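You operate a simulated robot arm through the tools that you are given. There is no shell and no other tool. Be economical: measure what you need, move in short steps, check, and stop when the job is done.

You run a simulated robot arm. Do the job below in one go: nothing can be reset, and whatever is moved stays where it is left.

## Task
Load the purple pad, dab the supply and return seams, close the tub.
Fine: take blue sealant from the open blue tub, cover both ducts' seams whole and put the pad back; the other pads and the white tub stay. Set down upright: what you pick out. A coat counts when it lies all over at full strength: go over it till it gets no stronger.
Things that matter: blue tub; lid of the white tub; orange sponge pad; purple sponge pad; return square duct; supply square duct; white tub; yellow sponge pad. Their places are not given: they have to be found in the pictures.

Only the result counts: the job must be done as asked and must still hold three seconds after the hand-in. Knocking over, shifting, dropping, spilling or breaking anything else fails it. Lids that push on must go on centred and level and be pressed home; caps that screw on are set level and turned clockwise until they are tight.

## Robot
A 7-joint arm with a two-finger parallel gripper, fixed in place. Base frame: the origin is at the foot of the arm, x ahead of it, y to its left, z up. Readings come in cm, degrees, newtons and seconds.
With the tool pointing down near the work surface it reaches from about 44 to 90 cm from the base axis. Its first joint turns from -115.0 to 115.0 degrees. Payload 3.91 kg.
Tool frame: the origin (TCP) lies between the finger pads and is the grasp point; the fingertips stand 3 cm ahead of it; z points along the fingers, y is the line along which they close. The gripper opens to 11 cm. The fingers are 2 cm wide and 1 cm thick; the gripper's body (4.8 by 11.2 cm) begins 5.5 cm behind the TCP.
Orientation is that of the tool frame in the base frame, as a unit quaternion [w, x, y, z]. With the fingers straight down and closing along the base's y, the tool's x points along the base's -x, its y along +y and its z along -z.

## Interface
- The arm moves only by the tool drive_tool. Its argument "rows" is a list of rows, each an object of numbers (a shift or turn left out is 0, a gripper value left out holds the last): "rx", "ry", "rz": the turn, a rotation vector about the base's x, y, z in degrees; "tx", "ty", "tz": the shift along the base's x, y, z in cm; "fingers": the gripper command, from -1 (shut) to 1 (fully open), values between in proportion. In form: [{"rx": .., "ry": .., "rz": .., "tx": .., "ty": .., "tz": .., "fingers": ..}, ...]. A call has 1 to 20 rows; each row shifts and turns the commanded pose from where the row before left it. Rows are played at 5 a second. More than 5 cm and 8.6 degrees between two rows, or a gripper value outside its range, and nothing of the call is played. A pose out of reach is approached as far as the arm can. The call stops where the force on the tool passes 40 N (or 10 N more than at its start, if that is more) or the arm is blocked; 0.2 s more then pass. Each finger travels about 15.3 cm/s and halts on what it meets, pressing with about 38 N; the grip force reading is that of the motor and also rises with nothing between the fingers. The clock runs only during rows and for 0.2 s after the last one: add rows that do not move to give the fingers time. It gives the time, the measured TCP pose, the force on the tool (base axes), the opening and the grip force at its end, in the units of the frame above (readings bear some noise), with the torque about the TCP (base axes, N m) and any sound that the robot's microphone picked up.
- Cameras (640 x 400 px; columns grow to the right, rows downward): "scene" is fixed at [5.01, 49.99, 168.85]; the picture's right is [-0.41, -0.91, 0.00], its down [-0.56, 0.25, -0.79] and it looks along [0.72, -0.32, -0.62] (base axes); focal length 340 px, centre (320, 200). "wrist" rides on the gripper at [7.2, 1.7, -10.3] in the tool frame; the picture's right is [-0.23, 0.97, 0.00], its down [-0.76, -0.18, -0.62] and it looks along [-0.61, -0.14, 0.78] (tool axes); focal length 222 px, centre (320, 200).
- camera(camera): a new picture of that camera. No time passes.
- move_column(by): slides the trunk up (or, below 0, down) by that many cm; the arm rides with it, the base frame stays. It gives what a move gives, with no picture.
- measure_at(camera, pixels): for up to 12 pixels [column, row] of the newest picture of that camera ("zoom" is the newest enlarged one), the place [x, y, z] in the base frame of the surface seen there, good to about 0.2 cm. No time passes.
- enlarge(camera, box): a new picture of the part [left, top, right, bottom] of that camera's present view, enlarged. No time passes.
- finish_job(): hands the job in; it is judged then, once.

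Go step by step. Measure first, check grasps and placings, and put right what went wrong. The budget is 80 turns and 46 pictures, counting those below and the enlarged ones. Unless the task says otherwise, let go and move clear before handing in, and close with one line.

The tools are called after "Call:" by a JSON object that holds its "api" and its "payload". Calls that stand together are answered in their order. drive_tool: Moves the arm, as the interface text tells. Its arguments: {"type":"object","properties":{"rows":{"type":"array","items":{"type":"object","properties":{"rx":{"type":"number"},"ry":{"type":"number"},"rz":{"type":"number"},"tx":{"type":"number"},"ty":{"type":"number"},"tz":{"type":"number"},"fingers":{"type":"number"}}}}},"required":["rows"]} The other tools are called the same way: move_column (by) slides the trunk up or down; camera (camera) takes a picture; measure_at (camera, pixels) gives the place of the surface under pixels of a picture; enlarge (camera, box) takes an enlarged picture of a part of a camera's view; finish_job () hands the job in.

At the start:

```text
time: 0.0
tool_pos: [54.86, -8.55, 131.28]
ee_rot: [0.002, 0.002, 1.0, 0.0]
ft_force: [-0.9, 0.2, 0.6]
moment: [-0.01, 0.01, -0.02]
width: 10.99
grip_force: 0.0
trunk travel left (down, up): [-87.5, 11.5]
```

scene: 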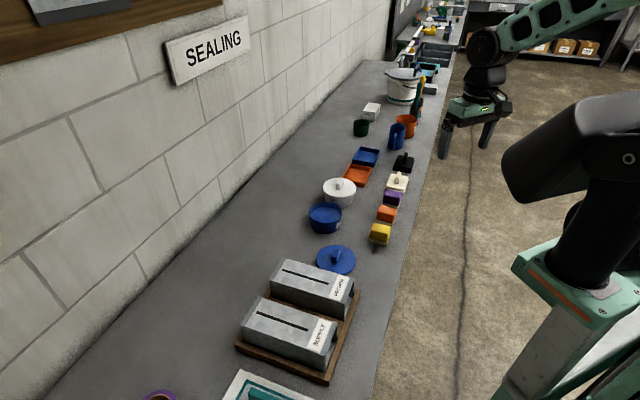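
wrist: 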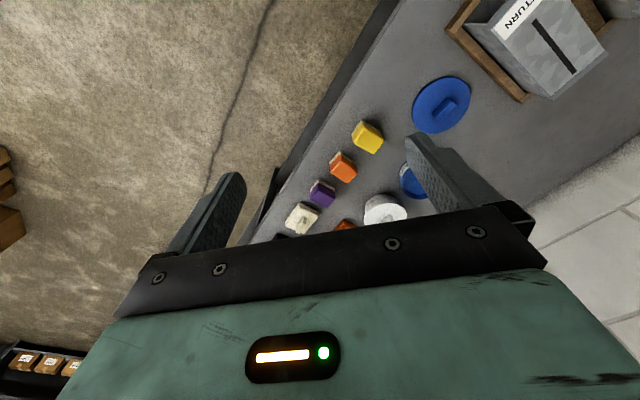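

The scene shows the two ducts (near 285,310), the blue lid (336,260), blue tub (325,218), white tub (339,190) and a row of pads (380,232 / 387,214 / 393,200 / 397,182). I'll enlarge those for detail.

Call:
{"api": "enlarge", "payload": {"camera": "scene", "box": [290, 140, 430, 280]}}

Call:
{"api": "enlarge", "payload": {"camera": "scene", "box": [220, 240, 380, 400]}}

Call:
{"api": "measure_at", "payload": {"camera": "scene", "pixels": [[380, 228], [387, 210], [394, 197], [397, 182], [336, 250], [336, 262], [325, 222], [339, 184], [330, 290], [290, 265], [250, 220], [360, 220]]}}

```text
2.86 times, centred on (360, 210) of scene
```

zoom: 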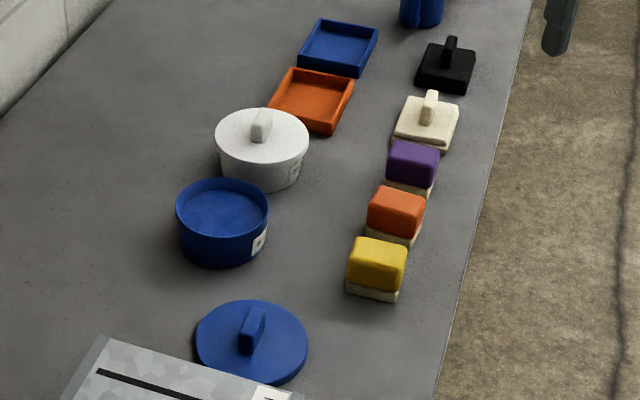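

```text
2.50 times, centred on (300, 320) of scene
```

zoom: 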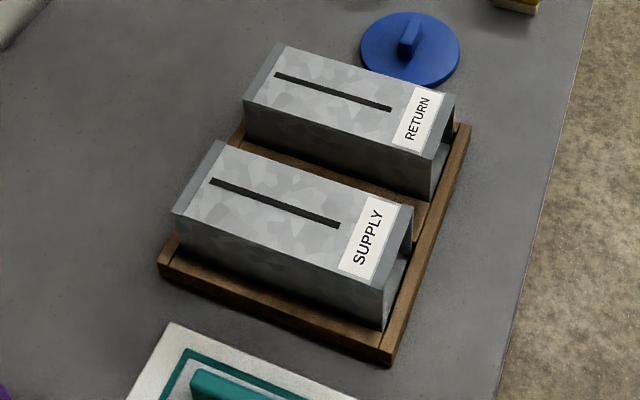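

```text
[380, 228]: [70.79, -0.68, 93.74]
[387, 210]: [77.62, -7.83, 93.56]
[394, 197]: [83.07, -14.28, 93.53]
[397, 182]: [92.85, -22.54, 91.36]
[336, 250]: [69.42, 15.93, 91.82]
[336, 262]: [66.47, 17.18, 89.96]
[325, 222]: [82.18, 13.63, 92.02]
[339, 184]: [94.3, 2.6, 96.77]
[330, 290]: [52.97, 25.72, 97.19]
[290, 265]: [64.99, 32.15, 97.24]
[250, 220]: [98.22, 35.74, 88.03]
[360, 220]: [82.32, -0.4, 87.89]
```

The second zoom shows the seams: return from (275,75) to (391,108), supply from (211,181) to (340,226). I'll measure their ends and the ducts' corners.

Call:
{"api": "measure_at", "payload": {"camera": "zoom", "pixels": [[276, 75], [390, 109], [333, 92], [212, 181], [339, 226], [275, 203], [284, 46], [250, 97], [435, 155], [218, 143], [455, 97], [414, 208]]}}

Call:
{"api": "enlarge", "payload": {"camera": "scene", "box": [300, 160, 420, 280]}}

```text
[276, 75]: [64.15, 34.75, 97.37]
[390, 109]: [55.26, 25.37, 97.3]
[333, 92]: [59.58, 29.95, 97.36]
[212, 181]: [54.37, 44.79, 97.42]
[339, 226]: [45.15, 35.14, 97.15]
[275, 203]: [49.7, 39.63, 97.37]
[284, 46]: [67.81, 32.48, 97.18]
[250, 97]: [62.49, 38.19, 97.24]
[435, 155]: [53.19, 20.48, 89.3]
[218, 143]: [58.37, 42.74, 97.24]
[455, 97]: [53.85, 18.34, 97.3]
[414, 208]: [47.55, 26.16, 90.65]
```

```text
3.33 times, centred on (360, 220) of scene
```

zoom: 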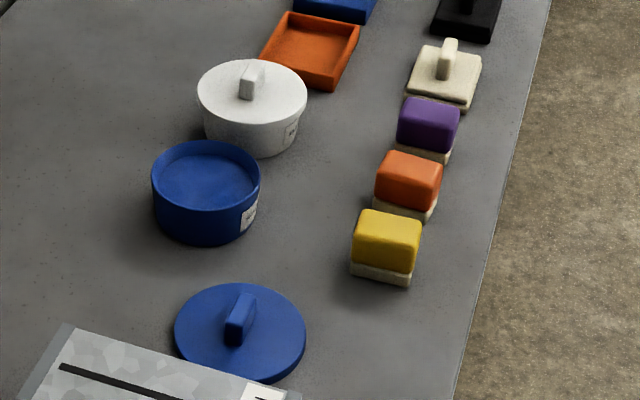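

Now measuring the purple pad's top corners (zoom 400–460, 98–160), the blue tub's rim and the lid's knob.

Call:
{"api": "measure_at", "payload": {"camera": "zoom", "pixels": [[408, 101], [457, 103], [404, 124], [450, 131], [430, 114], [430, 157], [206, 145], [155, 175], [258, 178], [205, 180], [245, 295], [235, 335]]}}

Call:
{"api": "measure_at", "payload": {"camera": "zoom", "pixels": [[240, 285], [240, 380], [176, 335], [304, 335], [207, 205], [380, 165], [437, 160], [400, 210], [384, 190], [445, 75], [388, 230], [200, 240]]}}

```text
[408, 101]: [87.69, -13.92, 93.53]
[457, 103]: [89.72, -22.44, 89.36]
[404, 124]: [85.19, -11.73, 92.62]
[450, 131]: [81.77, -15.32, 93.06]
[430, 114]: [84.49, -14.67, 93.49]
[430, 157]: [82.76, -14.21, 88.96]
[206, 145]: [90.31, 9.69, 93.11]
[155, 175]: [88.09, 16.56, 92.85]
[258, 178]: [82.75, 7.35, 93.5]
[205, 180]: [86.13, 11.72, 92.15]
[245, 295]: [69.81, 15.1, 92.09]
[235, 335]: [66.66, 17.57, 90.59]
```

```text
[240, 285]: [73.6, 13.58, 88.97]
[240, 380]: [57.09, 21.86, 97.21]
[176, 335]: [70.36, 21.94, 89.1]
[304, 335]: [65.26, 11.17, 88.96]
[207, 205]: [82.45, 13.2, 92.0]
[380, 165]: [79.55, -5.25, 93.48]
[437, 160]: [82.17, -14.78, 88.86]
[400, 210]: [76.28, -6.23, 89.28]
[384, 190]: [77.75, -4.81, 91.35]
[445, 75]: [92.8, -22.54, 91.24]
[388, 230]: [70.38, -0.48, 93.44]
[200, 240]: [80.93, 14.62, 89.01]
```

The table top is at z≈88; the purple pad's top is at ≈93.5 near (84.5,-14.5), and the sealant surface is ≈92.1. I'll lower the trunk and move over the purple pad for a close look.

Call:
{"api": "move_column", "payload": {"by": -22}}

Call:
{"api": "drive_tool", "payload": {"rows": [{"tx": 3, "ty": -1, "rz": 0}, {"tx": 4, "ty": -1, "rz": 7}, {"tx": 4, "ty": -1, "rz": 8}, {"tx": 4, "ty": -1, "rz": 8}, {"tx": 4, "ty": -1, "rz": 8}, {"tx": 3, "ty": 0, "rz": 8}, {"tx": 2, "rz": 6}, {}]}}

Call:
{"api": "camera", "payload": {"camera": "wrist"}}

```text
time: 2.3
tool_pos: [54.96, -8.53, 109.3]
ee_rot: [0.002, 0.001, 1.0, -0.001]
ft_force: [0.7, -0.3, -0.4]
moment: [0.01, 0.0, 0.0]
width: 10.99
grip_force: 0.0
trunk travel left (down, up): [-65.5, 33.5]
```

```text
time: 4.1
tool_pos: [78.93, -13.68, 109.13]
ee_rot: [0.001, -0.383, 0.924, 0.0]
ft_force: [0.4, -0.1, -0.9]
moment: [0.02, 0.0, -0.02]
width: 10.99
grip_force: 0.0
trunk travel left (down, up): [-65.5, 33.5]
```

```text
40 pictures are left
```

wrist: 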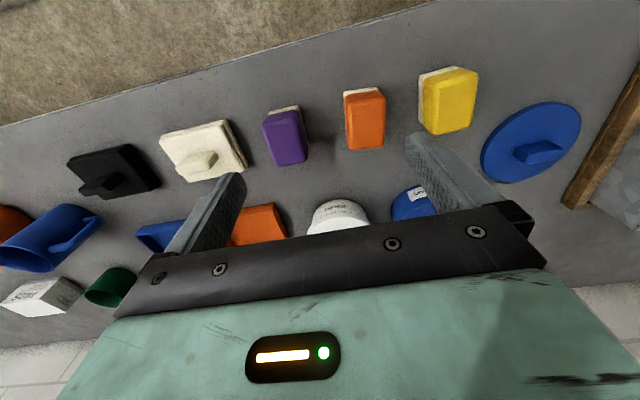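

The wrist view shows the purple pad at (285,137), aligned with the tool axes. Measuring its corners and its neighbours.

Call:
{"api": "measure_at", "payload": {"camera": "wrist", "pixels": [[265, 117], [299, 112], [274, 163], [305, 158], [285, 138], [302, 112], [347, 95], [348, 145], [245, 165], [225, 125], [384, 143], [205, 165]]}}

Call:
{"api": "enlarge", "payload": {"camera": "wrist", "box": [150, 60, 390, 210]}}

```text
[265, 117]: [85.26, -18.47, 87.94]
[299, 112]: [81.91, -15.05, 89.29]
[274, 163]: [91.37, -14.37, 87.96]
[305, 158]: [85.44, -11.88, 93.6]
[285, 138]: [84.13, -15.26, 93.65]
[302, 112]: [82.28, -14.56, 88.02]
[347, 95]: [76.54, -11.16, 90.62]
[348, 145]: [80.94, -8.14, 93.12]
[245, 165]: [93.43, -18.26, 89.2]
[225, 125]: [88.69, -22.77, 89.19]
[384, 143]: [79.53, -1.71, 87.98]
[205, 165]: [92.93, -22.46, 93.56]
```

```text
2.67 times, centred on (270, 135) of wrist
```

zoom: 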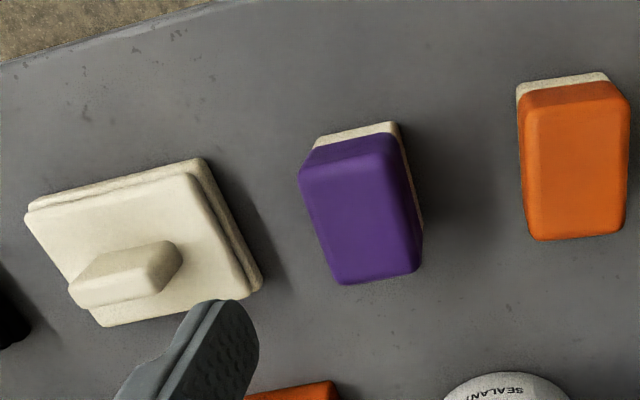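

Measuring the purple body's edges in the zoom.

Call:
{"api": "measure_at", "payload": {"camera": "zoom", "pixels": [[312, 172], [383, 158], [412, 262], [343, 275], [362, 215], [316, 146], [394, 125], [420, 228], [250, 290], [262, 282], [520, 90], [528, 235]]}}

```text
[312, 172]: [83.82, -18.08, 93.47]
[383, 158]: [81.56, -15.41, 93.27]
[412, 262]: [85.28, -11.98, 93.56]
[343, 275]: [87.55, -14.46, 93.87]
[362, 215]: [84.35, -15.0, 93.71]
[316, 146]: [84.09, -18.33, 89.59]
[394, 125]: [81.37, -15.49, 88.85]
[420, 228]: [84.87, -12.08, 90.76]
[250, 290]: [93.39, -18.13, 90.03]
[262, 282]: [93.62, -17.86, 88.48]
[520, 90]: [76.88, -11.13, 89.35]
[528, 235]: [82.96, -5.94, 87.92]
```

The pad's centre is about (84.55,-15.0), its long axis about 43–45° and its short side about 4 cm. I'll part-close to 8 cm, go above it and descend.

Call:
{"api": "drive_tool", "payload": {"rows": [{"tx": 2.8, "ty": -0.65, "fingers": 0.45}, {"tx": 2.82, "ty": -0.67, "rz": -1}, {"tz": -4}, {"tz": -4}, {}]}}

Call:
{"api": "camera", "payload": {"camera": "wrist"}}

```text
time: 5.3
tool_pos: [84.56, -14.96, 101.21]
ee_rot: [0.001, -0.374, 0.928, 0.0]
ft_force: [0.4, 0.5, 0.1]
moment: [0.01, -0.01, -0.04]
width: 7.98
grip_force: 0.0
trunk travel left (down, up): [-65.5, 33.5]
```

```text
38 pictures are left
```

wrist: 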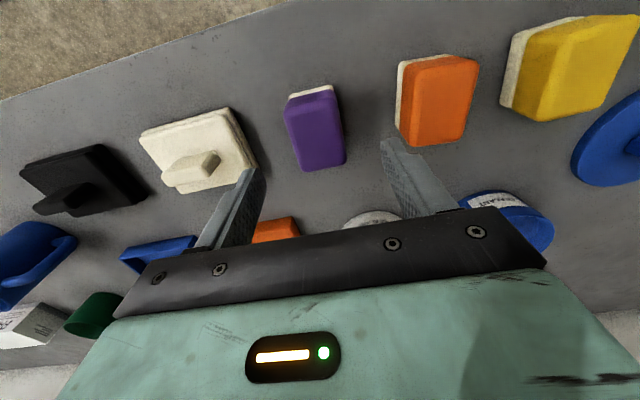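

The pad (315,128) sits between the fingers' lines of descent. Going down to TCP z≈93.3 and closing.

Call:
{"api": "drive_tool", "payload": {"rows": [{"tz": -3}, {"tz": -3}, {"tz": -1.9}, {}, {"fingers": 0}, {"fingers": -0.6}, {"fingers": -0.6}, {}]}}

Call:
{"api": "camera", "payload": {"camera": "wrist"}}

```text
time: 7.1
tool_pos: [84.47, -14.9, 93.55]
ee_rot: [0.002, -0.374, 0.928, -0.001]
ft_force: [-0.3, 0.9, 0.0]
moment: [0.03, -0.03, -0.01]
width: 4.55
grip_force: 38.2
trunk travel left (down, up): [-65.5, 33.5]
```

```text
37 pictures are left
```

wrist: 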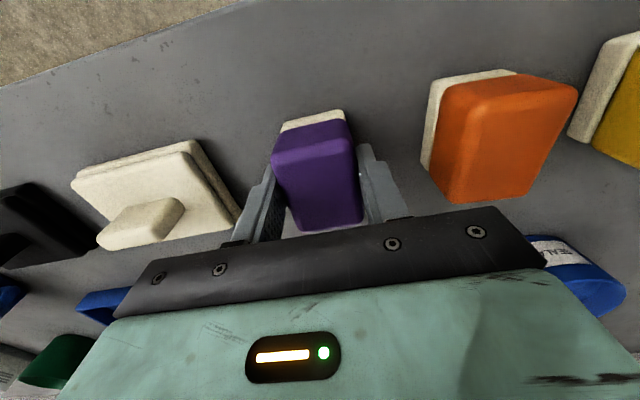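

Width 4.55 with 38 N: the pad is held. Lifting it and checking.

Call:
{"api": "drive_tool", "payload": {"rows": [{"tz": 2}, {"tz": 4}, {"tz": 4}, {"tz": 4}, {"tx": -3, "ty": 4}, {"tx": -4, "ty": 3}, {}]}}

Call:
{"api": "camera", "payload": {"camera": "wrist"}}

Call:
{"api": "enlarge", "payload": {"camera": "scene", "box": [290, 150, 410, 270]}}

```text
time: 8.7
tool_pos: [77.38, -7.72, 107.33]
ee_rot: [0.002, -0.374, 0.927, 0.0]
ft_force: [0.6, -0.2, -0.8]
moment: [0.0, 0.02, 0.03]
width: 4.55
grip_force: 38.4
trunk travel left (down, up): [-65.5, 33.5]
```

```text
36 pictures are left
```

wrist: 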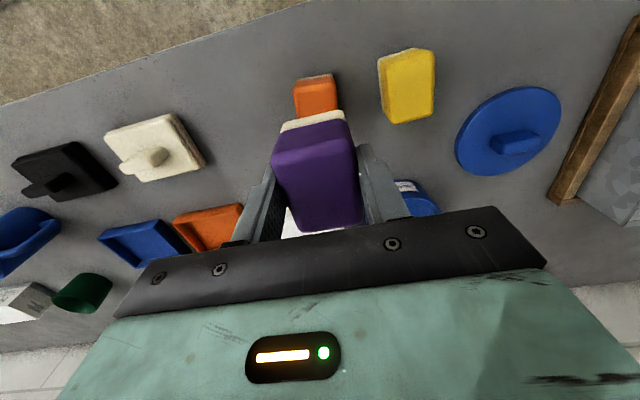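

```text
3.33 times, centred on (350, 210) of scene
```

zoom: 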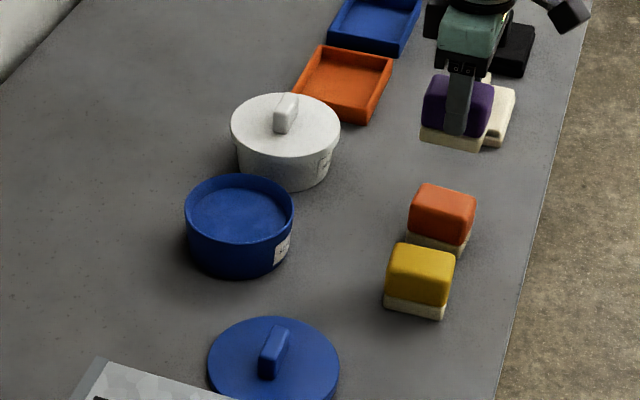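

The pad is held upright. Measuring the blue tub's rim in the zoom (rim from 186 to 293, top at 175, front at about 242), plus the sealant surface.

Call:
{"api": "measure_at", "payload": {"camera": "zoom", "pixels": [[189, 206], [291, 207], [240, 178], [215, 182], [268, 182], [238, 240], [215, 235], [265, 235], [238, 220], [225, 205], [255, 205], [240, 195]]}}

Call:
{"api": "measure_at", "payload": {"camera": "zoom", "pixels": [[475, 151], [425, 140], [232, 130], [336, 130], [286, 96], [278, 130], [285, 110], [270, 350], [284, 330], [210, 360], [337, 360], [272, 318]]}}

```text
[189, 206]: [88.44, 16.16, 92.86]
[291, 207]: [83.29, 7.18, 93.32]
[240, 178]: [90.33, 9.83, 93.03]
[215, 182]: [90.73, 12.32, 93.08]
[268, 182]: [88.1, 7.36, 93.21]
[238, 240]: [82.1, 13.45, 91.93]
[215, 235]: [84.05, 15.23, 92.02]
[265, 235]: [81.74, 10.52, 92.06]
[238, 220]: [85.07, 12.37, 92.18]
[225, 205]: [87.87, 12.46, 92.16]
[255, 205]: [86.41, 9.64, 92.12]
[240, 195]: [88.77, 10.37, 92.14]
```

```text
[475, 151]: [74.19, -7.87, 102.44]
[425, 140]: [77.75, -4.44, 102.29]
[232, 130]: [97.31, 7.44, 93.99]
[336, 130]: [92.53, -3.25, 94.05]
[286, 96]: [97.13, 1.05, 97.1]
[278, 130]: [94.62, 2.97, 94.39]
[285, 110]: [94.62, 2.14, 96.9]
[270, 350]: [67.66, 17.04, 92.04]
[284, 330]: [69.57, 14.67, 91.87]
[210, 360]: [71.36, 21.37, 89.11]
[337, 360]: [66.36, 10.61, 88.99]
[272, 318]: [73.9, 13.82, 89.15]
```

The tub's rim circle is centred at about (85.55,11.85), R≈5.2, and the pad's underside is about 5.45 below the TCP. Moving over the tub at height.

Call:
{"api": "drive_tool", "payload": {"rows": [{"tx": 1.6, "ty": 3.9}, {"tx": 1.6, "ty": 3.9}, {"tx": 1.6, "ty": 3.9}, {"tx": 1.6, "ty": 3.9}, {"tx": 1.77, "ty": 3.97}, {}, {"tz": -3}, {"tz": -2.5}, {}]}}

Call:
{"api": "enlarge", "payload": {"camera": "scene", "box": [270, 150, 390, 270]}}

```text
time: 10.7
tool_pos: [85.62, 11.83, 101.82]
ee_rot: [0.001, -0.374, 0.927, -0.001]
ft_force: [0.2, 0.3, -0.9]
moment: [0.03, 0.0, -0.03]
width: 4.53
grip_force: 37.6
trunk travel left (down, up): [-65.5, 33.5]
```

```text
3.33 times, centred on (330, 210) of scene
```

zoom: 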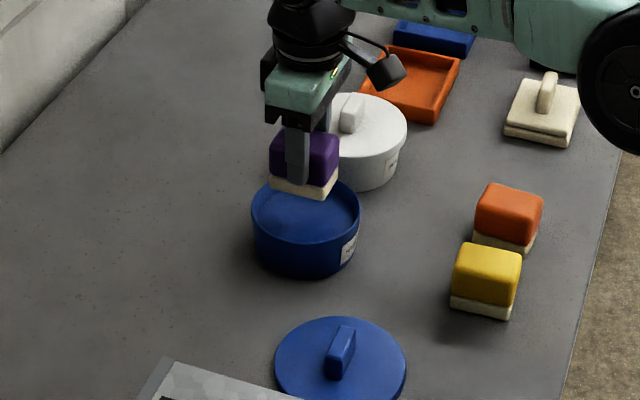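

Centred above the tub, and the underside is at about 96.4. I'll lower it gently to just into the sealant (underside ≈91.9).

Call:
{"api": "drive_tool", "payload": {"rows": [{"tz": -2}, {"tz": -1.5}, {"tz": -0.5}, {"tz": -0.3}, {}]}}

```text
time: 11.9
tool_pos: [85.63, 11.67, 97.57]
ee_rot: [0.0, -0.373, 0.928, -0.001]
ft_force: [0.2, 0.8, -0.4]
moment: [0.0, -0.05, 0.0]
width: 4.53
grip_force: 38.0
trunk travel left (down, up): [-65.5, 33.5]
```

Call:
{"api": "drive_tool", "payload": {"rows": [{"tz": -0.2}, {"tz": -0.2}, {}, {}]}}

Call:
{"api": "enlarge", "payload": {"camera": "scene", "box": [290, 170, 370, 250]}}

```text
time: 12.9
tool_pos: [85.73, 11.6, 97.61]
ee_rot: [0.003, -0.374, 0.927, -0.001]
ft_force: [-1.5, -0.6, 28.4]
moment: [-0.22, 0.51, 0.02]
width: 4.52
grip_force: 37.6
trunk travel left (down, up): [-65.5, 33.5]
```

```text
5.00 times, centred on (330, 210) of scene
```

zoom: 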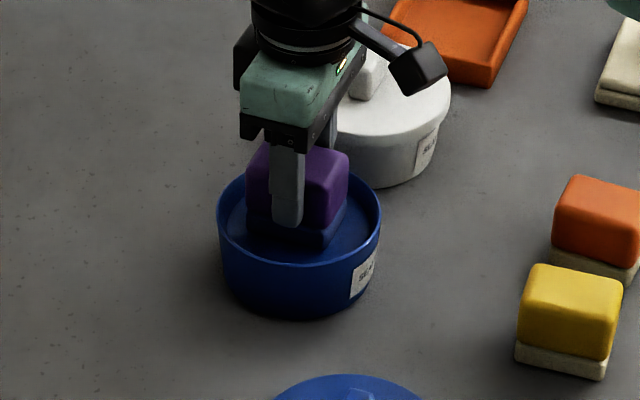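

Contact at 28 N and the sponge has turned blue, so it's loaded. I'll lift and carry it to above the upper end of the return seam.

Call:
{"api": "drive_tool", "payload": {"rows": [{"tz": 2}, {"tz": 3}, {"tz": 4.5}, {}, {"tx": -3.24, "ty": 3.07}, {"tx": -3.24, "ty": 3.07}, {"tx": -3.24, "ty": 3.07}, {"tx": -3.24, "ty": 3.07}, {"tx": -3.24, "ty": 3.07}, {"tx": -3.25, "ty": 3.07, "rz": 2.5}, {"tx": -3.25, "ty": 3.1}, {}, {}]}}

Call:
{"api": "enlarge", "payload": {"camera": "scene", "box": [220, 200, 380, 360]}}

```text
time: 15.7
tool_pos: [62.95, 33.32, 106.48]
ee_rot: [0.0, -0.394, 0.919, 0.0]
ft_force: [0.4, -0.4, -0.8]
moment: [0.0, 0.02, 0.04]
width: 4.55
grip_force: 37.7
trunk travel left (down, up): [-65.5, 33.5]
```

```text
2.50 times, centred on (300, 280) of scene
```

zoom: 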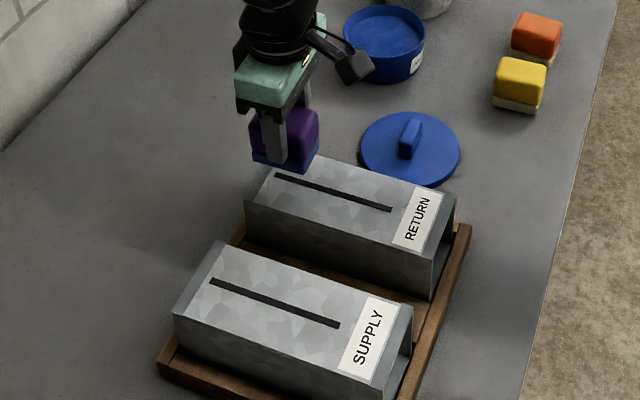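

Over the return seam's far end. Lowering to contact at about z 102.8 (down 3.3, then small steps).

Call:
{"api": "drive_tool", "payload": {"rows": [{"tz": -2}, {"tz": -1.3}, {"tz": -0.3}, {"tz": -0.2}, {}, {}]}}

```text
time: 17.1
tool_pos: [62.95, 33.25, 102.71]
ee_rot: [0.001, -0.394, 0.919, -0.001]
ft_force: [0.6, 0.3, -0.8]
moment: [0.01, 0.02, 0.01]
width: 4.54
grip_force: 37.9
trunk travel left (down, up): [-65.5, 33.5]
```

Call:
{"api": "drive_tool", "payload": {"rows": [{"tz": -0.15}, {"tz": -0.15}, {}, {}]}}

```text
time: 18.1
tool_pos: [63.01, 33.21, 102.67]
ee_rot: [0.003, -0.394, 0.919, 0.0]
ft_force: [-0.1, -0.3, 21.3]
moment: [-0.11, 0.23, 0.02]
width: 4.55
grip_force: 38.3
trunk travel left (down, up): [-65.5, 33.5]
```

Contact at 21 N. Lifting and dabbing the middle and near end the same way, then looking.

Call:
{"api": "drive_tool", "payload": {"rows": [{"tz": 2}, {"tx": -3.14, "ty": -3.31}, {"tz": -1.7}, {"tz": -0.3}, {}, {}, {"tz": 2}, {"tx": -3.12, "ty": -3.3}, {"tz": -1.7}, {"tz": -0.3}, {}, {}]}}

Call:
{"api": "drive_tool", "payload": {"rows": [{"tz": 2}, {"tz": 2}, {"tx": 3.4, "ty": -3.4}, {"tx": 3.4, "ty": -3.4}, {}]}}

Call:
{"api": "enlarge", "payload": {"camera": "scene", "box": [220, 230, 380, 390]}}

```text
time: 20.7
tool_pos: [56.75, 26.49, 102.64]
ee_rot: [0.002, -0.394, 0.919, 0.0]
ft_force: [-0.7, 0.2, 17.6]
moment: [0.03, 0.07, -0.02]
width: 4.54
grip_force: 37.3
trunk travel left (down, up): [-65.5, 33.5]
```

```text
time: 21.9
tool_pos: [63.6, 19.72, 106.6]
ee_rot: [0.002, -0.394, 0.919, -0.001]
ft_force: [-0.1, -0.2, -1.8]
moment: [0.01, -0.04, 0.0]
width: 4.54
grip_force: 37.9
trunk travel left (down, up): [-65.5, 33.5]
```

```text
2.50 times, centred on (300, 310) of scene
```

zoom: 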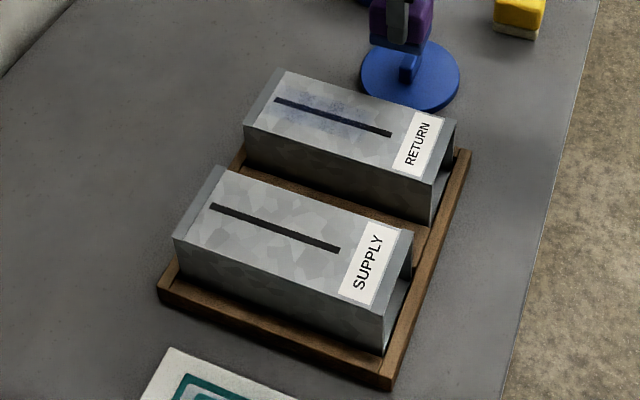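

A faint blue coat shows at (325,110), mostly around the first dabs. Zooming in to judge it.

Call:
{"api": "enlarge", "payload": {"camera": "scene", "box": [275, 250, 340, 295]}}

```text
8.89 times, centred on (308, 272) of scene
```

zoom: 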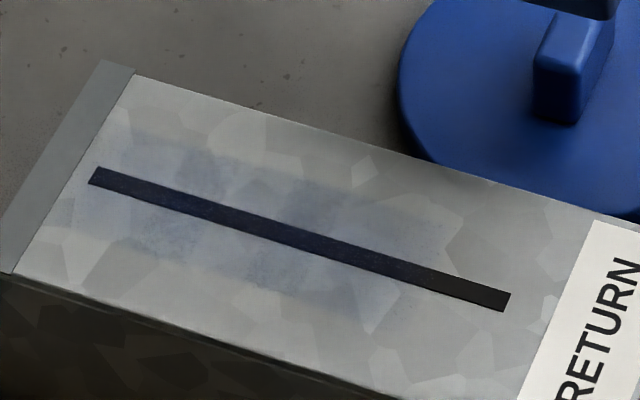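

The coat is weak and stops short of the near end (column 440 of 510). I'll return to the near end, hold the press longer with small moves, and see whether it strengthens.

Call:
{"api": "drive_tool", "payload": {"rows": [{"tx": -3.4, "ty": 3.4}, {"tx": -3.4, "ty": 3.4}, {"tz": -2}, {"tz": -1.7}, {"tz": -0.3}, {}, {}, {}, {}, {}, {}, {}, {}, {}, {}, {}]}}

Call:
{"api": "drive_tool", "payload": {"rows": [{"tz": 2}, {"tz": 2}, {"tx": 3.4, "ty": -3.4}, {"tx": 3.4, "ty": -3.4}, {}]}}

Call:
{"api": "enlarge", "payload": {"camera": "scene", "box": [275, 230, 355, 295]}}

```text
time: 25.3
tool_pos: [56.7, 26.61, 102.6]
ee_rot: [0.002, -0.394, 0.919, 0.0]
ft_force: [1.8, 1.3, 33.3]
moment: [0.24, -0.16, -0.01]
width: 4.53
grip_force: 37.7
trunk travel left (down, up): [-65.5, 33.5]
```

```text
time: 26.5
tool_pos: [63.42, 19.91, 106.52]
ee_rot: [0.001, -0.394, 0.919, -0.001]
ft_force: [-0.3, -0.9, -0.6]
moment: [0.01, -0.01, -0.01]
width: 4.53
grip_force: 38.1
trunk travel left (down, up): [-65.5, 33.5]
```

```text
6.15 times, centred on (315, 262) of scene
```

zoom: 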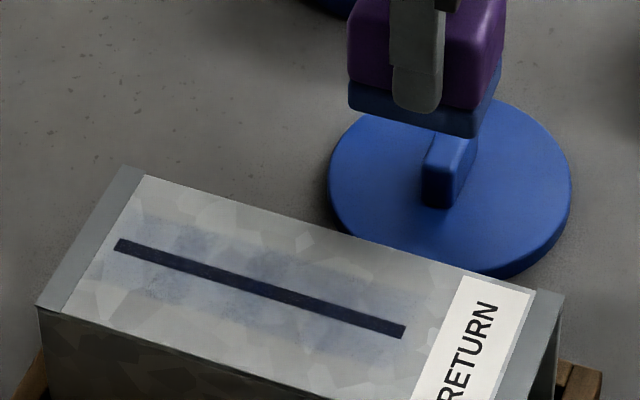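

The near end is now covered lightly, and overlaps are stronger, so each dab adds a layer. I'll run a series of dabs up and down the return seam.

Call:
{"api": "drive_tool", "payload": {"rows": [{"tx": -3.4, "ty": 3.4}, {"tx": -3.4, "ty": 3.4}, {"tz": -2.4}, {"tz": -1.5}, {}, {"tz": 1.5}, {"tx": -0.5, "ty": -0.5}, {"tz": -1.5}, {}, {"tz": 1.5}, {"tx": 3.64, "ty": 3.8}, {"tz": -1.5}, {}, {"tz": 1.5}, {"tx": 3.12, "ty": 3.3}, {"tz": -1.5}, {}, {"tz": 1.5}]}}

Call:
{"api": "drive_tool", "payload": {"rows": [{"tz": -1.5}, {}, {"tz": 1.5}, {"tx": -3.12, "ty": -3.3}, {"tz": -1.5}, {}, {"tz": 1.5}, {"tx": -3.12, "ty": -3.3}, {"tz": -1.5}, {}, {"tz": 1.5}, {"tz": 2.4}, {"tx": 3.4, "ty": -3.4}, {"tx": 3.4, "ty": -3.4}, {}]}}

Call:
{"api": "enlarge", "payload": {"camera": "scene", "box": [275, 230, 355, 295]}}

```text
refused: row 11 steps farther than a row can; nothing moved
```

```text
time: 29.7
tool_pos: [63.97, 6.2, 108.61]
ee_rot: [0.002, -0.394, 0.919, 0.0]
ft_force: [0.7, 0.6, -0.3]
moment: [-0.01, 0.03, 0.04]
width: 4.51
grip_force: 37.5
trunk travel left (down, up): [-65.5, 33.5]
```

```text
6.15 times, centred on (315, 262) of scene
```

zoom: 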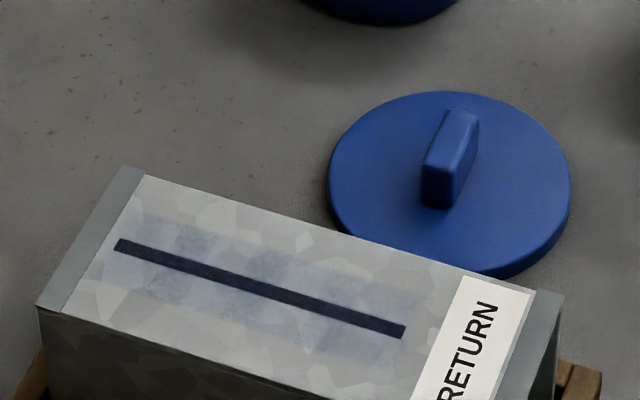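

My first series was refused (one step was too long), and the second was played harmlessly in the air; nothing was touched. I'll go back to the near end and dab with legal steps.

Call:
{"api": "drive_tool", "payload": {"rows": [{"tx": -1.48, "ty": 4.11}, {"tx": -1.48, "ty": 4.11}, {"tx": -1.48, "ty": 4.11}, {"tx": -1.48, "ty": 4.11}, {"tx": -1.47, "ty": 4.12}, {"tz": -2.5}, {"tz": -2.1}, {"tz": -1.5}, {}, {"tz": 1.5}, {"tx": 3.12, "ty": 3.3}, {"tz": -1.5}, {}, {"tz": 1.5}, {"tx": 3.14, "ty": 3.31}, {"tz": -1.5}, {}]}}

```text
time: 33.3
tool_pos: [63.14, 33.35, 102.76]
ee_rot: [0.0, -0.394, 0.919, -0.001]
ft_force: [-0.3, -0.8, -0.2]
moment: [-0.01, -0.02, 0.0]
width: 4.52
grip_force: 38.4
trunk travel left (down, up): [-65.5, 33.5]
```

No contact force at this depth (102.76). Pressing 0.3 deeper, and then dabbing back along the seam at that depth.

Call:
{"api": "drive_tool", "payload": {"rows": [{"tz": -0.3}, {}, {"tz": 1.5}, {"tx": -1.8, "ty": -1.9}, {"tz": -1.5}, {}, {"tz": 1.5}, {"tx": -1.34, "ty": -1.41}, {"tz": -1.5}, {}, {"tz": 1.5}, {"tx": -1.8, "ty": -1.9}, {"tz": -1.5}, {}, {"tz": 1.5}, {"tx": -1.32, "ty": -1.4}, {"tz": -1.5}, {}, {}]}}

```text
time: 37.3
tool_pos: [56.64, 26.89, 102.57]
ee_rot: [0.001, -0.393, 0.919, -0.001]
ft_force: [0.1, 0.6, 1.4]
moment: [0.08, -0.02, 0.01]
width: 4.5
grip_force: 38.1
trunk travel left (down, up): [-65.5, 33.5]
```

Light contact here (1.4 N). I'll press a touch more and try a gentle stroke along the seam to the far end.

Call:
{"api": "drive_tool", "payload": {"rows": [{"tz": -0.15}, {}, {"tx": 0.69, "ty": 0.73}, {"tx": 0.69, "ty": 0.73}, {"tx": 0.69, "ty": 0.73}, {"tx": 0.69, "ty": 0.73}, {"tx": 0.69, "ty": 0.73}, {"tx": 0.69, "ty": 0.73}, {"tx": 0.69, "ty": 0.73}, {"tx": 0.69, "ty": 0.73}, {"tx": 0.69, "ty": 0.73}, {}]}}

Call:
{"api": "drive_tool", "payload": {"rows": [{"tz": 2}, {"tz": 2}, {"tx": 3.4, "ty": -3.4}, {"tx": 3.4, "ty": -3.4}, {}]}}

Call:
{"api": "enlarge", "payload": {"camera": "scene", "box": [265, 230, 345, 295]}}

```text
time: 39.9
tool_pos: [62.82, 33.52, 102.51]
ee_rot: [0.003, -0.394, 0.919, -0.001]
ft_force: [-4.0, -4.7, 29.1]
moment: [-0.09, 0.19, -0.04]
width: 4.51
grip_force: 37.7
trunk travel left (down, up): [-65.5, 33.5]
```

```text
time: 41.1
tool_pos: [69.75, 26.59, 106.34]
ee_rot: [0.001, -0.394, 0.919, -0.001]
ft_force: [0.0, -0.3, -0.7]
moment: [0.03, -0.02, 0.01]
width: 4.54
grip_force: 38.0
trunk travel left (down, up): [-65.5, 33.5]
```

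```text
6.15 times, centred on (305, 262) of scene
```

zoom: 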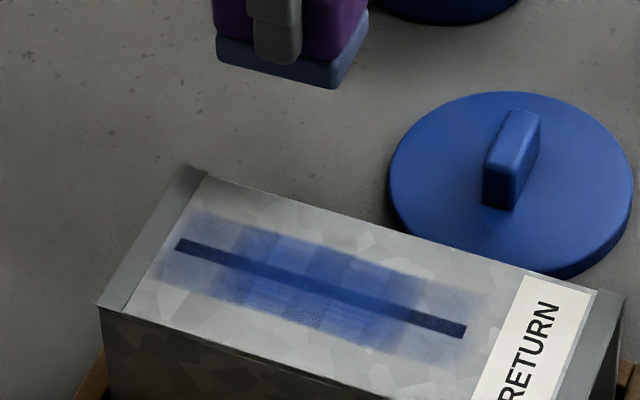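

Stroking works: the middle is strong and the ends are weaker, and the duct hasn't moved. The sponge is paler, so I'll reload in the blue tub.

Call:
{"api": "drive_tool", "payload": {"rows": [{"tx": 3.16, "ty": -2.95}, {"tx": 3.16, "ty": -2.95}, {"tx": 3.16, "ty": -2.95}, {"tx": 3.16, "ty": -2.95}, {"tx": 3.16, "ty": -2.94}, {}, {"tz": -3}, {"tz": -3}, {"tz": -2}, {"tz": -0.9}, {"tz": -0.2}, {"tz": -0.1}, {}, {}]}}

```text
time: 44.1
tool_pos: [85.52, 11.89, 97.3]
ee_rot: [0.002, -0.394, 0.919, 0.0]
ft_force: [0.9, -2.2, 7.8]
moment: [0.09, -0.07, 0.01]
width: 4.54
grip_force: 38.7
trunk travel left (down, up): [-65.5, 33.5]
```

Contact at 7.8 N. I'll press a bit more, dwell, lift out and return above the far end of the return seam.

Call:
{"api": "drive_tool", "payload": {"rows": [{"tz": -0.15}, {}, {}, {}, {"tz": 2}, {"tz": 3}, {"tz": 4.5}, {"tx": -3.15, "ty": 3.17}, {"tx": -3.15, "ty": 3.17}, {"tx": -3.15, "ty": 3.17}, {"tx": -3.15, "ty": 3.17}, {"tx": -3.15, "ty": 3.17}, {"tx": -3.15, "ty": 3.17}, {"tx": -3.15, "ty": 3.17}, {}, {}]}}

Call:
{"api": "enlarge", "payload": {"camera": "scene", "box": [250, 190, 370, 290]}}

```text
time: 47.5
tool_pos: [63.53, 34.19, 106.75]
ee_rot: [0.002, -0.394, 0.919, -0.001]
ft_force: [0.1, 0.1, -1.2]
moment: [-0.02, -0.02, 0.02]
width: 4.53
grip_force: 37.7
trunk travel left (down, up): [-65.5, 33.5]
```

```text
4.00 times, centred on (310, 240) of scene
```

zoom: 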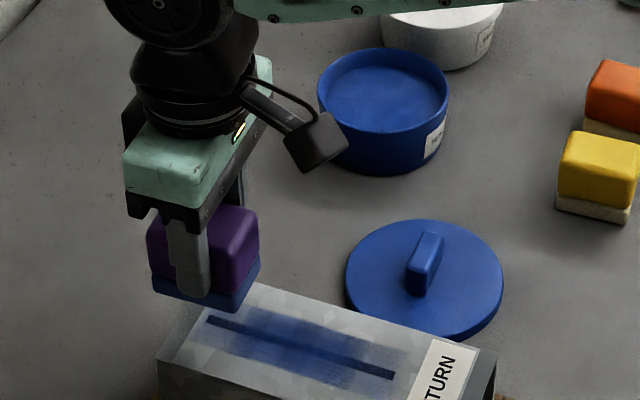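

Reloaded (deep blue). Descending to contact at the far end.

Call:
{"api": "drive_tool", "payload": {"rows": [{"tz": -2.5}, {"tz": -1.5}, {"tz": -0.2}, {"tz": -0.1}, {}, {}]}}

```text
time: 48.9
tool_pos: [63.35, 34.08, 102.6]
ee_rot: [0.002, -0.394, 0.919, 0.0]
ft_force: [-0.7, -0.8, 16.1]
moment: [0.1, 0.02, 0.0]
width: 4.5
grip_force: 37.8
trunk travel left (down, up): [-65.5, 33.5]
```

16 N, good. Scrubbing at the far end, stroking to the near end and scrubbing there.

Call:
{"api": "drive_tool", "payload": {"rows": [{"tx": -0.69, "ty": -0.73}, {"tx": -0.69, "ty": -0.73}, {"tx": 0.69, "ty": 0.73}, {"tx": 0.69, "ty": 0.73}, {"tx": -0.69, "ty": -0.73}, {"tx": -0.69, "ty": -0.73}, {"tx": -0.69, "ty": -0.73}, {"tx": -0.69, "ty": -0.73}, {"tx": -0.69, "ty": -0.73}, {"tx": -0.69, "ty": -0.73}, {"tx": -0.69, "ty": -0.73}, {"tx": -0.69, "ty": -0.73}, {"tx": -0.69, "ty": -0.73}, {"tx": -0.69, "ty": -0.73}, {"tx": -0.69, "ty": -0.73}, {"tx": 0.69, "ty": 0.73}, {"tx": 0.69, "ty": 0.73}, {"tx": -0.69, "ty": -0.73}, {"tx": -0.69, "ty": -0.73}, {}]}}

```text
time: 53.1
tool_pos: [55.92, 26.25, 102.38]
ee_rot: [0.004, -0.394, 0.919, 0.0]
ft_force: [5.6, 8.6, 27.9]
moment: [0.09, 0.06, -0.01]
width: 4.53
grip_force: 37.7
trunk travel left (down, up): [-65.5, 33.5]
```

Call:
{"api": "drive_tool", "payload": {"rows": [{"tz": 2}, {"tz": 2}, {"tx": 3.4, "ty": -3.4}, {"tx": 3.4, "ty": -3.4}, {}]}}

Call:
{"api": "enlarge", "payload": {"camera": "scene", "box": [265, 230, 345, 295]}}

```text
time: 54.3
tool_pos: [62.71, 19.27, 106.17]
ee_rot: [0.0, -0.394, 0.919, 0.0]
ft_force: [0.2, 0.1, -0.3]
moment: [0.02, 0.0, 0.04]
width: 4.5
grip_force: 37.7
trunk travel left (down, up): [-65.5, 33.5]
```

```text
6.15 times, centred on (305, 262) of scene
```

zoom: 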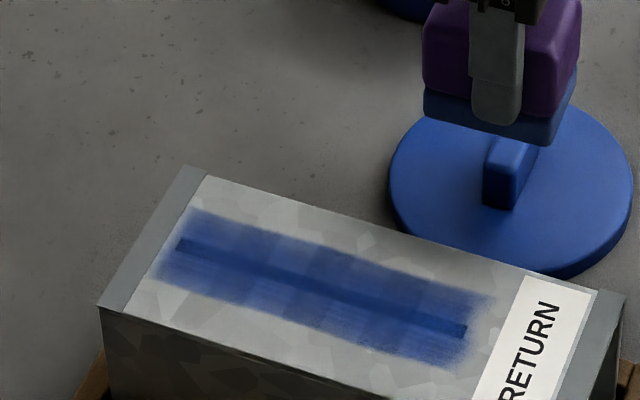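

Much stronger all over, but still variable. The sponge still has sealant, so I'll go over the seam again both ways.

Call:
{"api": "drive_tool", "payload": {"rows": [{"tx": -3.4, "ty": 3.4}, {"tx": -3.4, "ty": 3.4}, {"tz": -2}, {"tz": -1.8}, {"tz": -0.12}, {"tx": 0.69, "ty": 0.73}, {"tx": 0.69, "ty": 0.73}, {"tx": -0.69, "ty": -0.73}, {"tx": -0.69, "ty": -0.73}, {"tx": 0.69, "ty": 0.73}, {"tx": 0.69, "ty": 0.73}, {"tx": 0.69, "ty": 0.73}, {"tx": 0.69, "ty": 0.73}, {"tx": 0.69, "ty": 0.73}, {"tx": 0.69, "ty": 0.73}, {"tx": 0.69, "ty": 0.73}, {"tx": 0.69, "ty": 0.73}, {"tx": 0.69, "ty": 0.73}, {"tx": 0.69, "ty": 0.73}, {"tx": 0.69, "ty": 0.73}]}}

```text
time: 58.5
tool_pos: [63.45, 34.16, 102.42]
ee_rot: [0.001, -0.395, 0.919, -0.001]
ft_force: [-0.5, -1.8, 4.9]
moment: [0.03, 0.08, 0.02]
width: 4.52
grip_force: 37.9
trunk travel left (down, up): [-65.5, 33.5]
```

Call:
{"api": "drive_tool", "payload": {"rows": [{"tz": -0.1}, {"tx": -0.69, "ty": -0.73}, {"tx": -0.69, "ty": -0.73}, {"tx": 0.69, "ty": 0.73}, {"tx": 0.69, "ty": 0.73}, {"tx": -0.69, "ty": -0.73}, {"tx": -0.69, "ty": -0.73}, {"tx": 0.69, "ty": 0.73}, {"tx": 0.69, "ty": 0.73}, {"tz": 2}, {"tz": 2}, {"tx": 3.4, "ty": -3.4}, {"tx": 3.4, "ty": -3.4}, {}]}}

Call:
{"api": "enlarge", "payload": {"camera": "scene", "box": [265, 230, 345, 295]}}

```text
time: 61.5
tool_pos: [70.24, 27.23, 106.17]
ee_rot: [0.0, -0.395, 0.919, -0.001]
ft_force: [-0.1, 0.1, -0.7]
moment: [0.04, 0.05, -0.01]
width: 4.54
grip_force: 38.4
trunk travel left (down, up): [-65.5, 33.5]
```

```text
6.15 times, centred on (305, 262) of scene
```

zoom: 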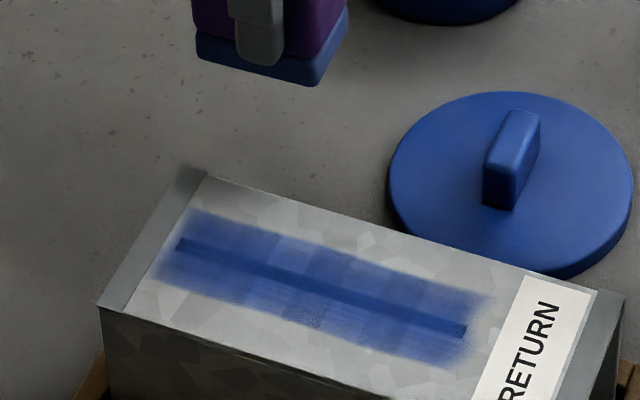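

Uniform now, but I can't yet tell whether it's at full strength. Reloading for another pass to compare.

Call:
{"api": "drive_tool", "payload": {"rows": [{"tx": 3.06, "ty": -3.08}, {"tx": 3.06, "ty": -3.08}, {"tx": 3.06, "ty": -3.08}, {"tx": 3.06, "ty": -3.08}, {"tx": 3.06, "ty": -3.06}, {}, {"tz": -3}, {"tz": -3}, {"tz": -2}, {"tz": -0.9}, {"tz": -0.2}, {}, {}, {}]}}

```text
time: 64.5
tool_pos: [85.43, 11.91, 97.22]
ee_rot: [0.0, -0.395, 0.919, 0.0]
ft_force: [0.0, -0.3, -0.4]
moment: [0.02, 0.0, -0.01]
width: 4.54
grip_force: 38.2
trunk travel left (down, up): [-65.5, 33.5]
```

Call:
{"api": "drive_tool", "payload": {"rows": [{"tz": -0.2}, {"tz": -0.1}, {}, {}, {}, {"tz": 2}, {"tz": 3}, {"tz": 4.5}, {"tx": -3.15, "ty": 3.17}, {"tx": -3.15, "ty": 3.17}, {"tx": -3.15, "ty": 3.17}, {"tx": -3.15, "ty": 3.17}, {"tx": -3.15, "ty": 3.17}, {"tx": -3.15, "ty": 3.17}, {"tx": -3.0, "ty": 3.1}, {}]}}

Call:
{"api": "enlarge", "payload": {"camera": "scene", "box": [250, 190, 370, 290]}}

```text
time: 67.9
tool_pos: [63.73, 33.89, 106.46]
ee_rot: [0.0, -0.393, 0.919, -0.001]
ft_force: [-0.5, 0.1, -1.0]
moment: [-0.04, 0.01, 0.01]
width: 4.55
grip_force: 38.0
trunk travel left (down, up): [-65.5, 33.5]
```

```text
4.00 times, centred on (310, 240) of scene
```

zoom: 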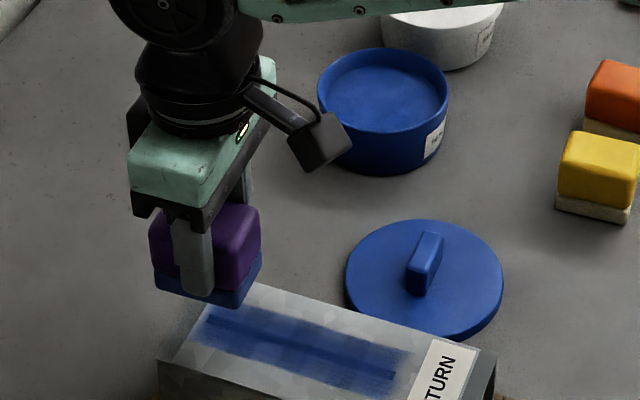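

Descending to contact, then stroking the return seam.

Call:
{"api": "drive_tool", "payload": {"rows": [{"tz": -2.5}, {"tz": -1.55}, {"tz": -0.15}, {"tx": 0, "ty": 0}, {"tx": -0.69, "ty": -0.73}, {"tx": -0.69, "ty": -0.73}, {"tx": 0.69, "ty": 0.73}, {"tx": 0.69, "ty": 0.73}, {"tx": -0.69, "ty": -0.73}, {"tx": -0.69, "ty": -0.73}, {"tx": -0.69, "ty": -0.73}, {"tx": -0.69, "ty": -0.73}, {"tx": -0.69, "ty": -0.73}, {"tx": -0.69, "ty": -0.73}, {"tx": -0.69, "ty": -0.73}, {"tx": -0.69, "ty": -0.73}, {"tx": -0.69, "ty": -0.73}, {"tx": -0.69, "ty": -0.73}, {"tx": -0.69, "ty": -0.73}]}}

```text
time: 71.9
tool_pos: [56.04, 25.89, 102.23]
ee_rot: [0.002, -0.393, 0.919, 0.0]
ft_force: [7.1, 6.0, 24.5]
moment: [0.28, -0.35, -0.01]
width: 4.53
grip_force: 38.0
trunk travel left (down, up): [-65.5, 33.5]
```

Call:
{"api": "drive_tool", "payload": {"rows": [{"tx": 0.69, "ty": 0.73}, {"tx": 0.69, "ty": 0.73}, {"tx": 0.69, "ty": 0.73}, {"tx": -0.69, "ty": -0.73}, {"tx": -0.69, "ty": -0.73}, {"tx": -0.69, "ty": -0.73}, {"tx": 0.69, "ty": 0.73}, {"tx": 0.69, "ty": 0.73}, {"tx": -0.69, "ty": -0.73}, {"tx": -0.69, "ty": -0.73}, {"tz": 2}, {"tz": 2}, {"tx": 3.4, "ty": -3.4}, {"tx": 3.4, "ty": -3.4}, {"tx": 3.4, "ty": -3.4}, {}]}}

Call:
{"api": "enlarge", "payload": {"camera": "scene", "box": [265, 230, 345, 295]}}

```text
time: 75.3
tool_pos: [66.25, 15.84, 106.35]
ee_rot: [0.0, -0.394, 0.919, -0.001]
ft_force: [-0.1, -0.2, -1.0]
moment: [0.0, -0.04, -0.02]
width: 4.53
grip_force: 38.4
trunk travel left (down, up): [-65.5, 33.5]
```

```text
6.15 times, centred on (305, 262) of scene
```

zoom: 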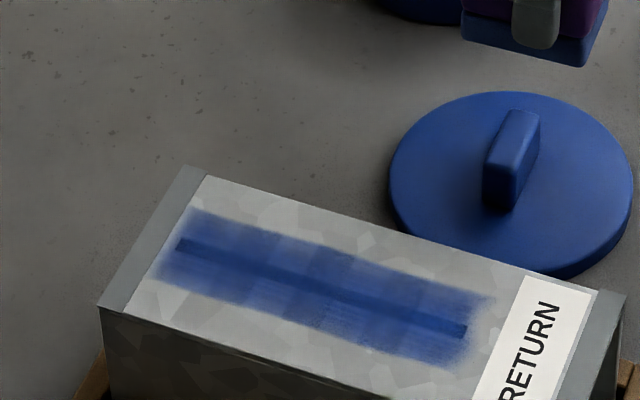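

Close to unchanged; one tight zoom on the seam line itself to check its evenness.

Call:
{"api": "enlarge", "payload": {"camera": "scene", "box": [282, 255, 330, 290]}}

```text
11.43 times, centred on (306, 272) of scene
```

zoom: 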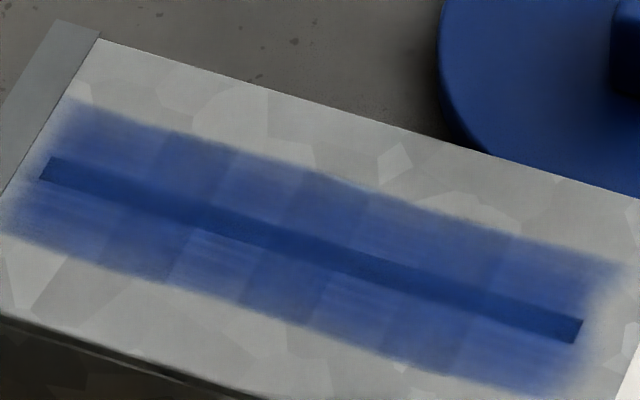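

The seam is nearly uniform, but its ends (45,170 and 570,330) are a bit darker than the middle. One more loaded round trip, reaching slightly further at both ends.

Call:
{"api": "drive_tool", "payload": {"rows": [{"tx": 3.86, "ty": -0.8}, {"tx": 3.86, "ty": -0.8}, {"tx": 3.86, "ty": -0.8}, {"tx": 3.86, "ty": -0.8}, {"tx": 3.86, "ty": -0.8}, {}, {"tz": -3}, {"tz": -3}, {"tz": -2}, {"tz": -1.1}, {"tz": -0.2}, {"tz": -0.15}, {}, {}, {}]}}

```text
time: 78.5
tool_pos: [85.64, 11.8, 96.9]
ee_rot: [0.003, -0.394, 0.919, -0.001]
ft_force: [1.1, -2.6, 26.3]
moment: [-0.11, 0.25, 0.0]
width: 4.52
grip_force: 38.2
trunk travel left (down, up): [-65.5, 33.5]
```

Loaded (26 N contact). Lifting out, going to the far end and dipping to contact.

Call:
{"api": "drive_tool", "payload": {"rows": [{"tz": 2}, {"tz": 3}, {"tz": 4.5}, {"tx": -3.11, "ty": 3.22}, {"tx": -3.11, "ty": 3.22}, {"tx": -3.11, "ty": 3.22}, {"tx": -3.11, "ty": 3.22}, {"tx": -3.11, "ty": 3.22}, {"tx": -3.11, "ty": 3.22}, {"tx": -3.11, "ty": 3.22}, {}, {"tz": -2.5}, {"tz": -1.2}, {"tz": -0.15}, {}]}}

```text
time: 81.7
tool_pos: [63.64, 34.48, 102.24]
ee_rot: [0.001, -0.394, 0.919, -0.001]
ft_force: [0.9, 0.0, -0.1]
moment: [0.0, 0.03, -0.02]
width: 4.54
grip_force: 37.9
trunk travel left (down, up): [-65.5, 33.5]
```

Call:
{"api": "drive_tool", "payload": {"rows": [{"tz": -0.2}, {}, {"tx": -0.69, "ty": -0.73}, {"tx": -0.69, "ty": -0.73}, {"tx": 0.69, "ty": 0.73}, {"tx": 0.69, "ty": 0.73}, {"tx": -0.69, "ty": -0.73}, {"tx": -0.69, "ty": -0.73}, {"tx": -0.69, "ty": -0.73}, {"tx": -0.69, "ty": -0.73}, {"tx": -0.69, "ty": -0.73}, {"tx": -0.69, "ty": -0.73}, {"tx": -0.69, "ty": -0.73}, {"tx": -0.69, "ty": -0.73}, {"tx": -0.69, "ty": -0.73}, {"tx": -0.69, "ty": -0.73}, {"tx": -0.69, "ty": -0.73}, {"tx": -0.69, "ty": -0.73}]}}

```text
time: 85.5
tool_pos: [55.53, 25.64, 102.12]
ee_rot: [0.001, -0.394, 0.919, 0.0]
ft_force: [0.0, 0.2, 3.1]
moment: [0.09, -0.03, 0.0]
width: 4.54
grip_force: 38.4
trunk travel left (down, up): [-65.5, 33.5]
```

At the near end with light contact. Pressing 0.15 more, scrubbing and stroking back.

Call:
{"api": "drive_tool", "payload": {"rows": [{"tz": -0.12}, {"tx": 0.69, "ty": 0.73}, {"tx": 0.69, "ty": 0.73}, {"tx": -0.69, "ty": -0.73}, {"tx": -0.69, "ty": -0.73}, {"tx": 0.69, "ty": 0.73}, {"tx": 0.69, "ty": 0.73}, {"tx": 0.69, "ty": 0.73}, {"tx": 0.69, "ty": 0.73}, {"tx": 0.69, "ty": 0.73}, {"tx": 0.69, "ty": 0.73}, {"tx": 0.69, "ty": 0.73}, {"tx": 0.69, "ty": 0.73}, {"tx": 0.69, "ty": 0.73}, {"tx": 0.69, "ty": 0.73}, {"tx": 0.69, "ty": 0.73}, {"tx": 0.69, "ty": 0.73}]}}

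Call:
{"api": "drive_tool", "payload": {"rows": [{"tz": 2}, {"tz": 2}, {"tx": 3.4, "ty": -3.4}, {"tx": 3.4, "ty": -3.4}, {}]}}

Call:
{"api": "enlarge", "payload": {"camera": "scene", "box": [282, 255, 330, 290]}}

```text
time: 89.1
tool_pos: [63.61, 34.31, 102.01]
ee_rot: [0.002, -0.394, 0.919, 0.0]
ft_force: [-3.9, -5.8, 22.4]
moment: [-0.11, 0.2, 0.02]
width: 4.52
grip_force: 37.2
trunk travel left (down, up): [-65.5, 33.5]
```

```text
time: 90.3
tool_pos: [70.41, 27.59, 105.78]
ee_rot: [0.001, -0.394, 0.919, -0.001]
ft_force: [0.8, 0.7, -0.6]
moment: [0.0, 0.02, 0.0]
width: 4.53
grip_force: 38.1
trunk travel left (down, up): [-65.5, 33.5]
```

```text
11.43 times, centred on (306, 272) of scene
```

zoom: 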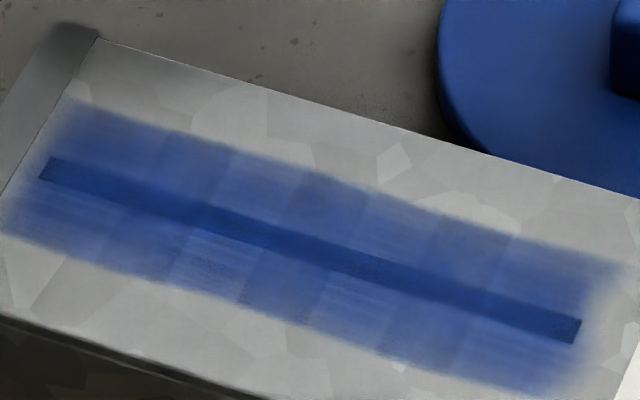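

The return coat is essentially unchanged, so it's at strength. Reloading now for the supply seam.

Call:
{"api": "drive_tool", "payload": {"rows": [{"tx": 3.03, "ty": -3.15}, {"tx": 3.03, "ty": -3.15}, {"tx": 3.03, "ty": -3.15}, {"tx": 3.03, "ty": -3.15}, {"tx": 3.03, "ty": -3.15}, {}, {"tz": -3}, {"tz": -3}, {"tz": -2}, {"tz": -0.8}, {"tz": -0.2}, {"tz": -0.15}, {}, {}, {}]}}

```text
time: 93.5
tool_pos: [85.56, 11.81, 96.94]
ee_rot: [0.002, -0.394, 0.919, 0.0]
ft_force: [-0.2, 0.3, -0.8]
moment: [0.07, 0.02, 0.01]
width: 4.5
grip_force: 38.0
trunk travel left (down, up): [-65.5, 33.5]
```

Call:
{"api": "drive_tool", "payload": {"rows": [{"tz": -0.2}, {"tz": -0.15}, {}, {}, {"tz": 2}, {"tz": 3}, {"tz": 4.7}, {"tx": -3.17, "ty": 3.24}, {"tx": -3.17, "ty": 3.24}, {"tx": -3.17, "ty": 3.24}, {"tx": -3.17, "ty": 3.24}, {"tx": -3.17, "ty": 3.24}, {"tx": -3.17, "ty": 3.24}, {"tx": -3.17, "ty": 3.24}, {"tx": -3.17, "ty": 3.24}, {"tx": -3.17, "ty": 3.24}, {"tx": -3.13, "ty": 3.27}, {}, {}]}}

Call:
{"api": "enlarge", "payload": {"camera": "scene", "box": [210, 240, 350, 350]}}

```text
time: 97.5
tool_pos: [53.99, 44.52, 106.42]
ee_rot: [0.0, -0.394, 0.919, 0.0]
ft_force: [0.0, 0.6, -0.3]
moment: [0.02, -0.03, -0.03]
width: 4.55
grip_force: 37.8
trunk travel left (down, up): [-65.5, 33.5]
```

```text
3.64 times, centred on (280, 295) of scene
```

zoom: 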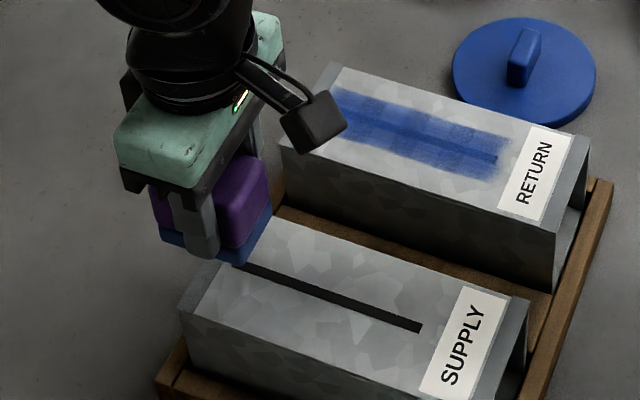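

The pad is over the supply seam's far end, deep blue. Descending to contact.

Call:
{"api": "drive_tool", "payload": {"rows": [{"tz": -2.5}, {"tz": -1.6}, {"tz": -0.2}, {"tz": -0.15}, {}, {}]}}

```text
time: 98.9
tool_pos: [54.09, 44.29, 102.07]
ee_rot: [0.004, -0.395, 0.919, 0.002]
ft_force: [0.4, 2.6, 31.9]
moment: [-0.1, 0.19, -0.01]
width: 4.5
grip_force: 38.0
trunk travel left (down, up): [-65.5, 33.5]
```

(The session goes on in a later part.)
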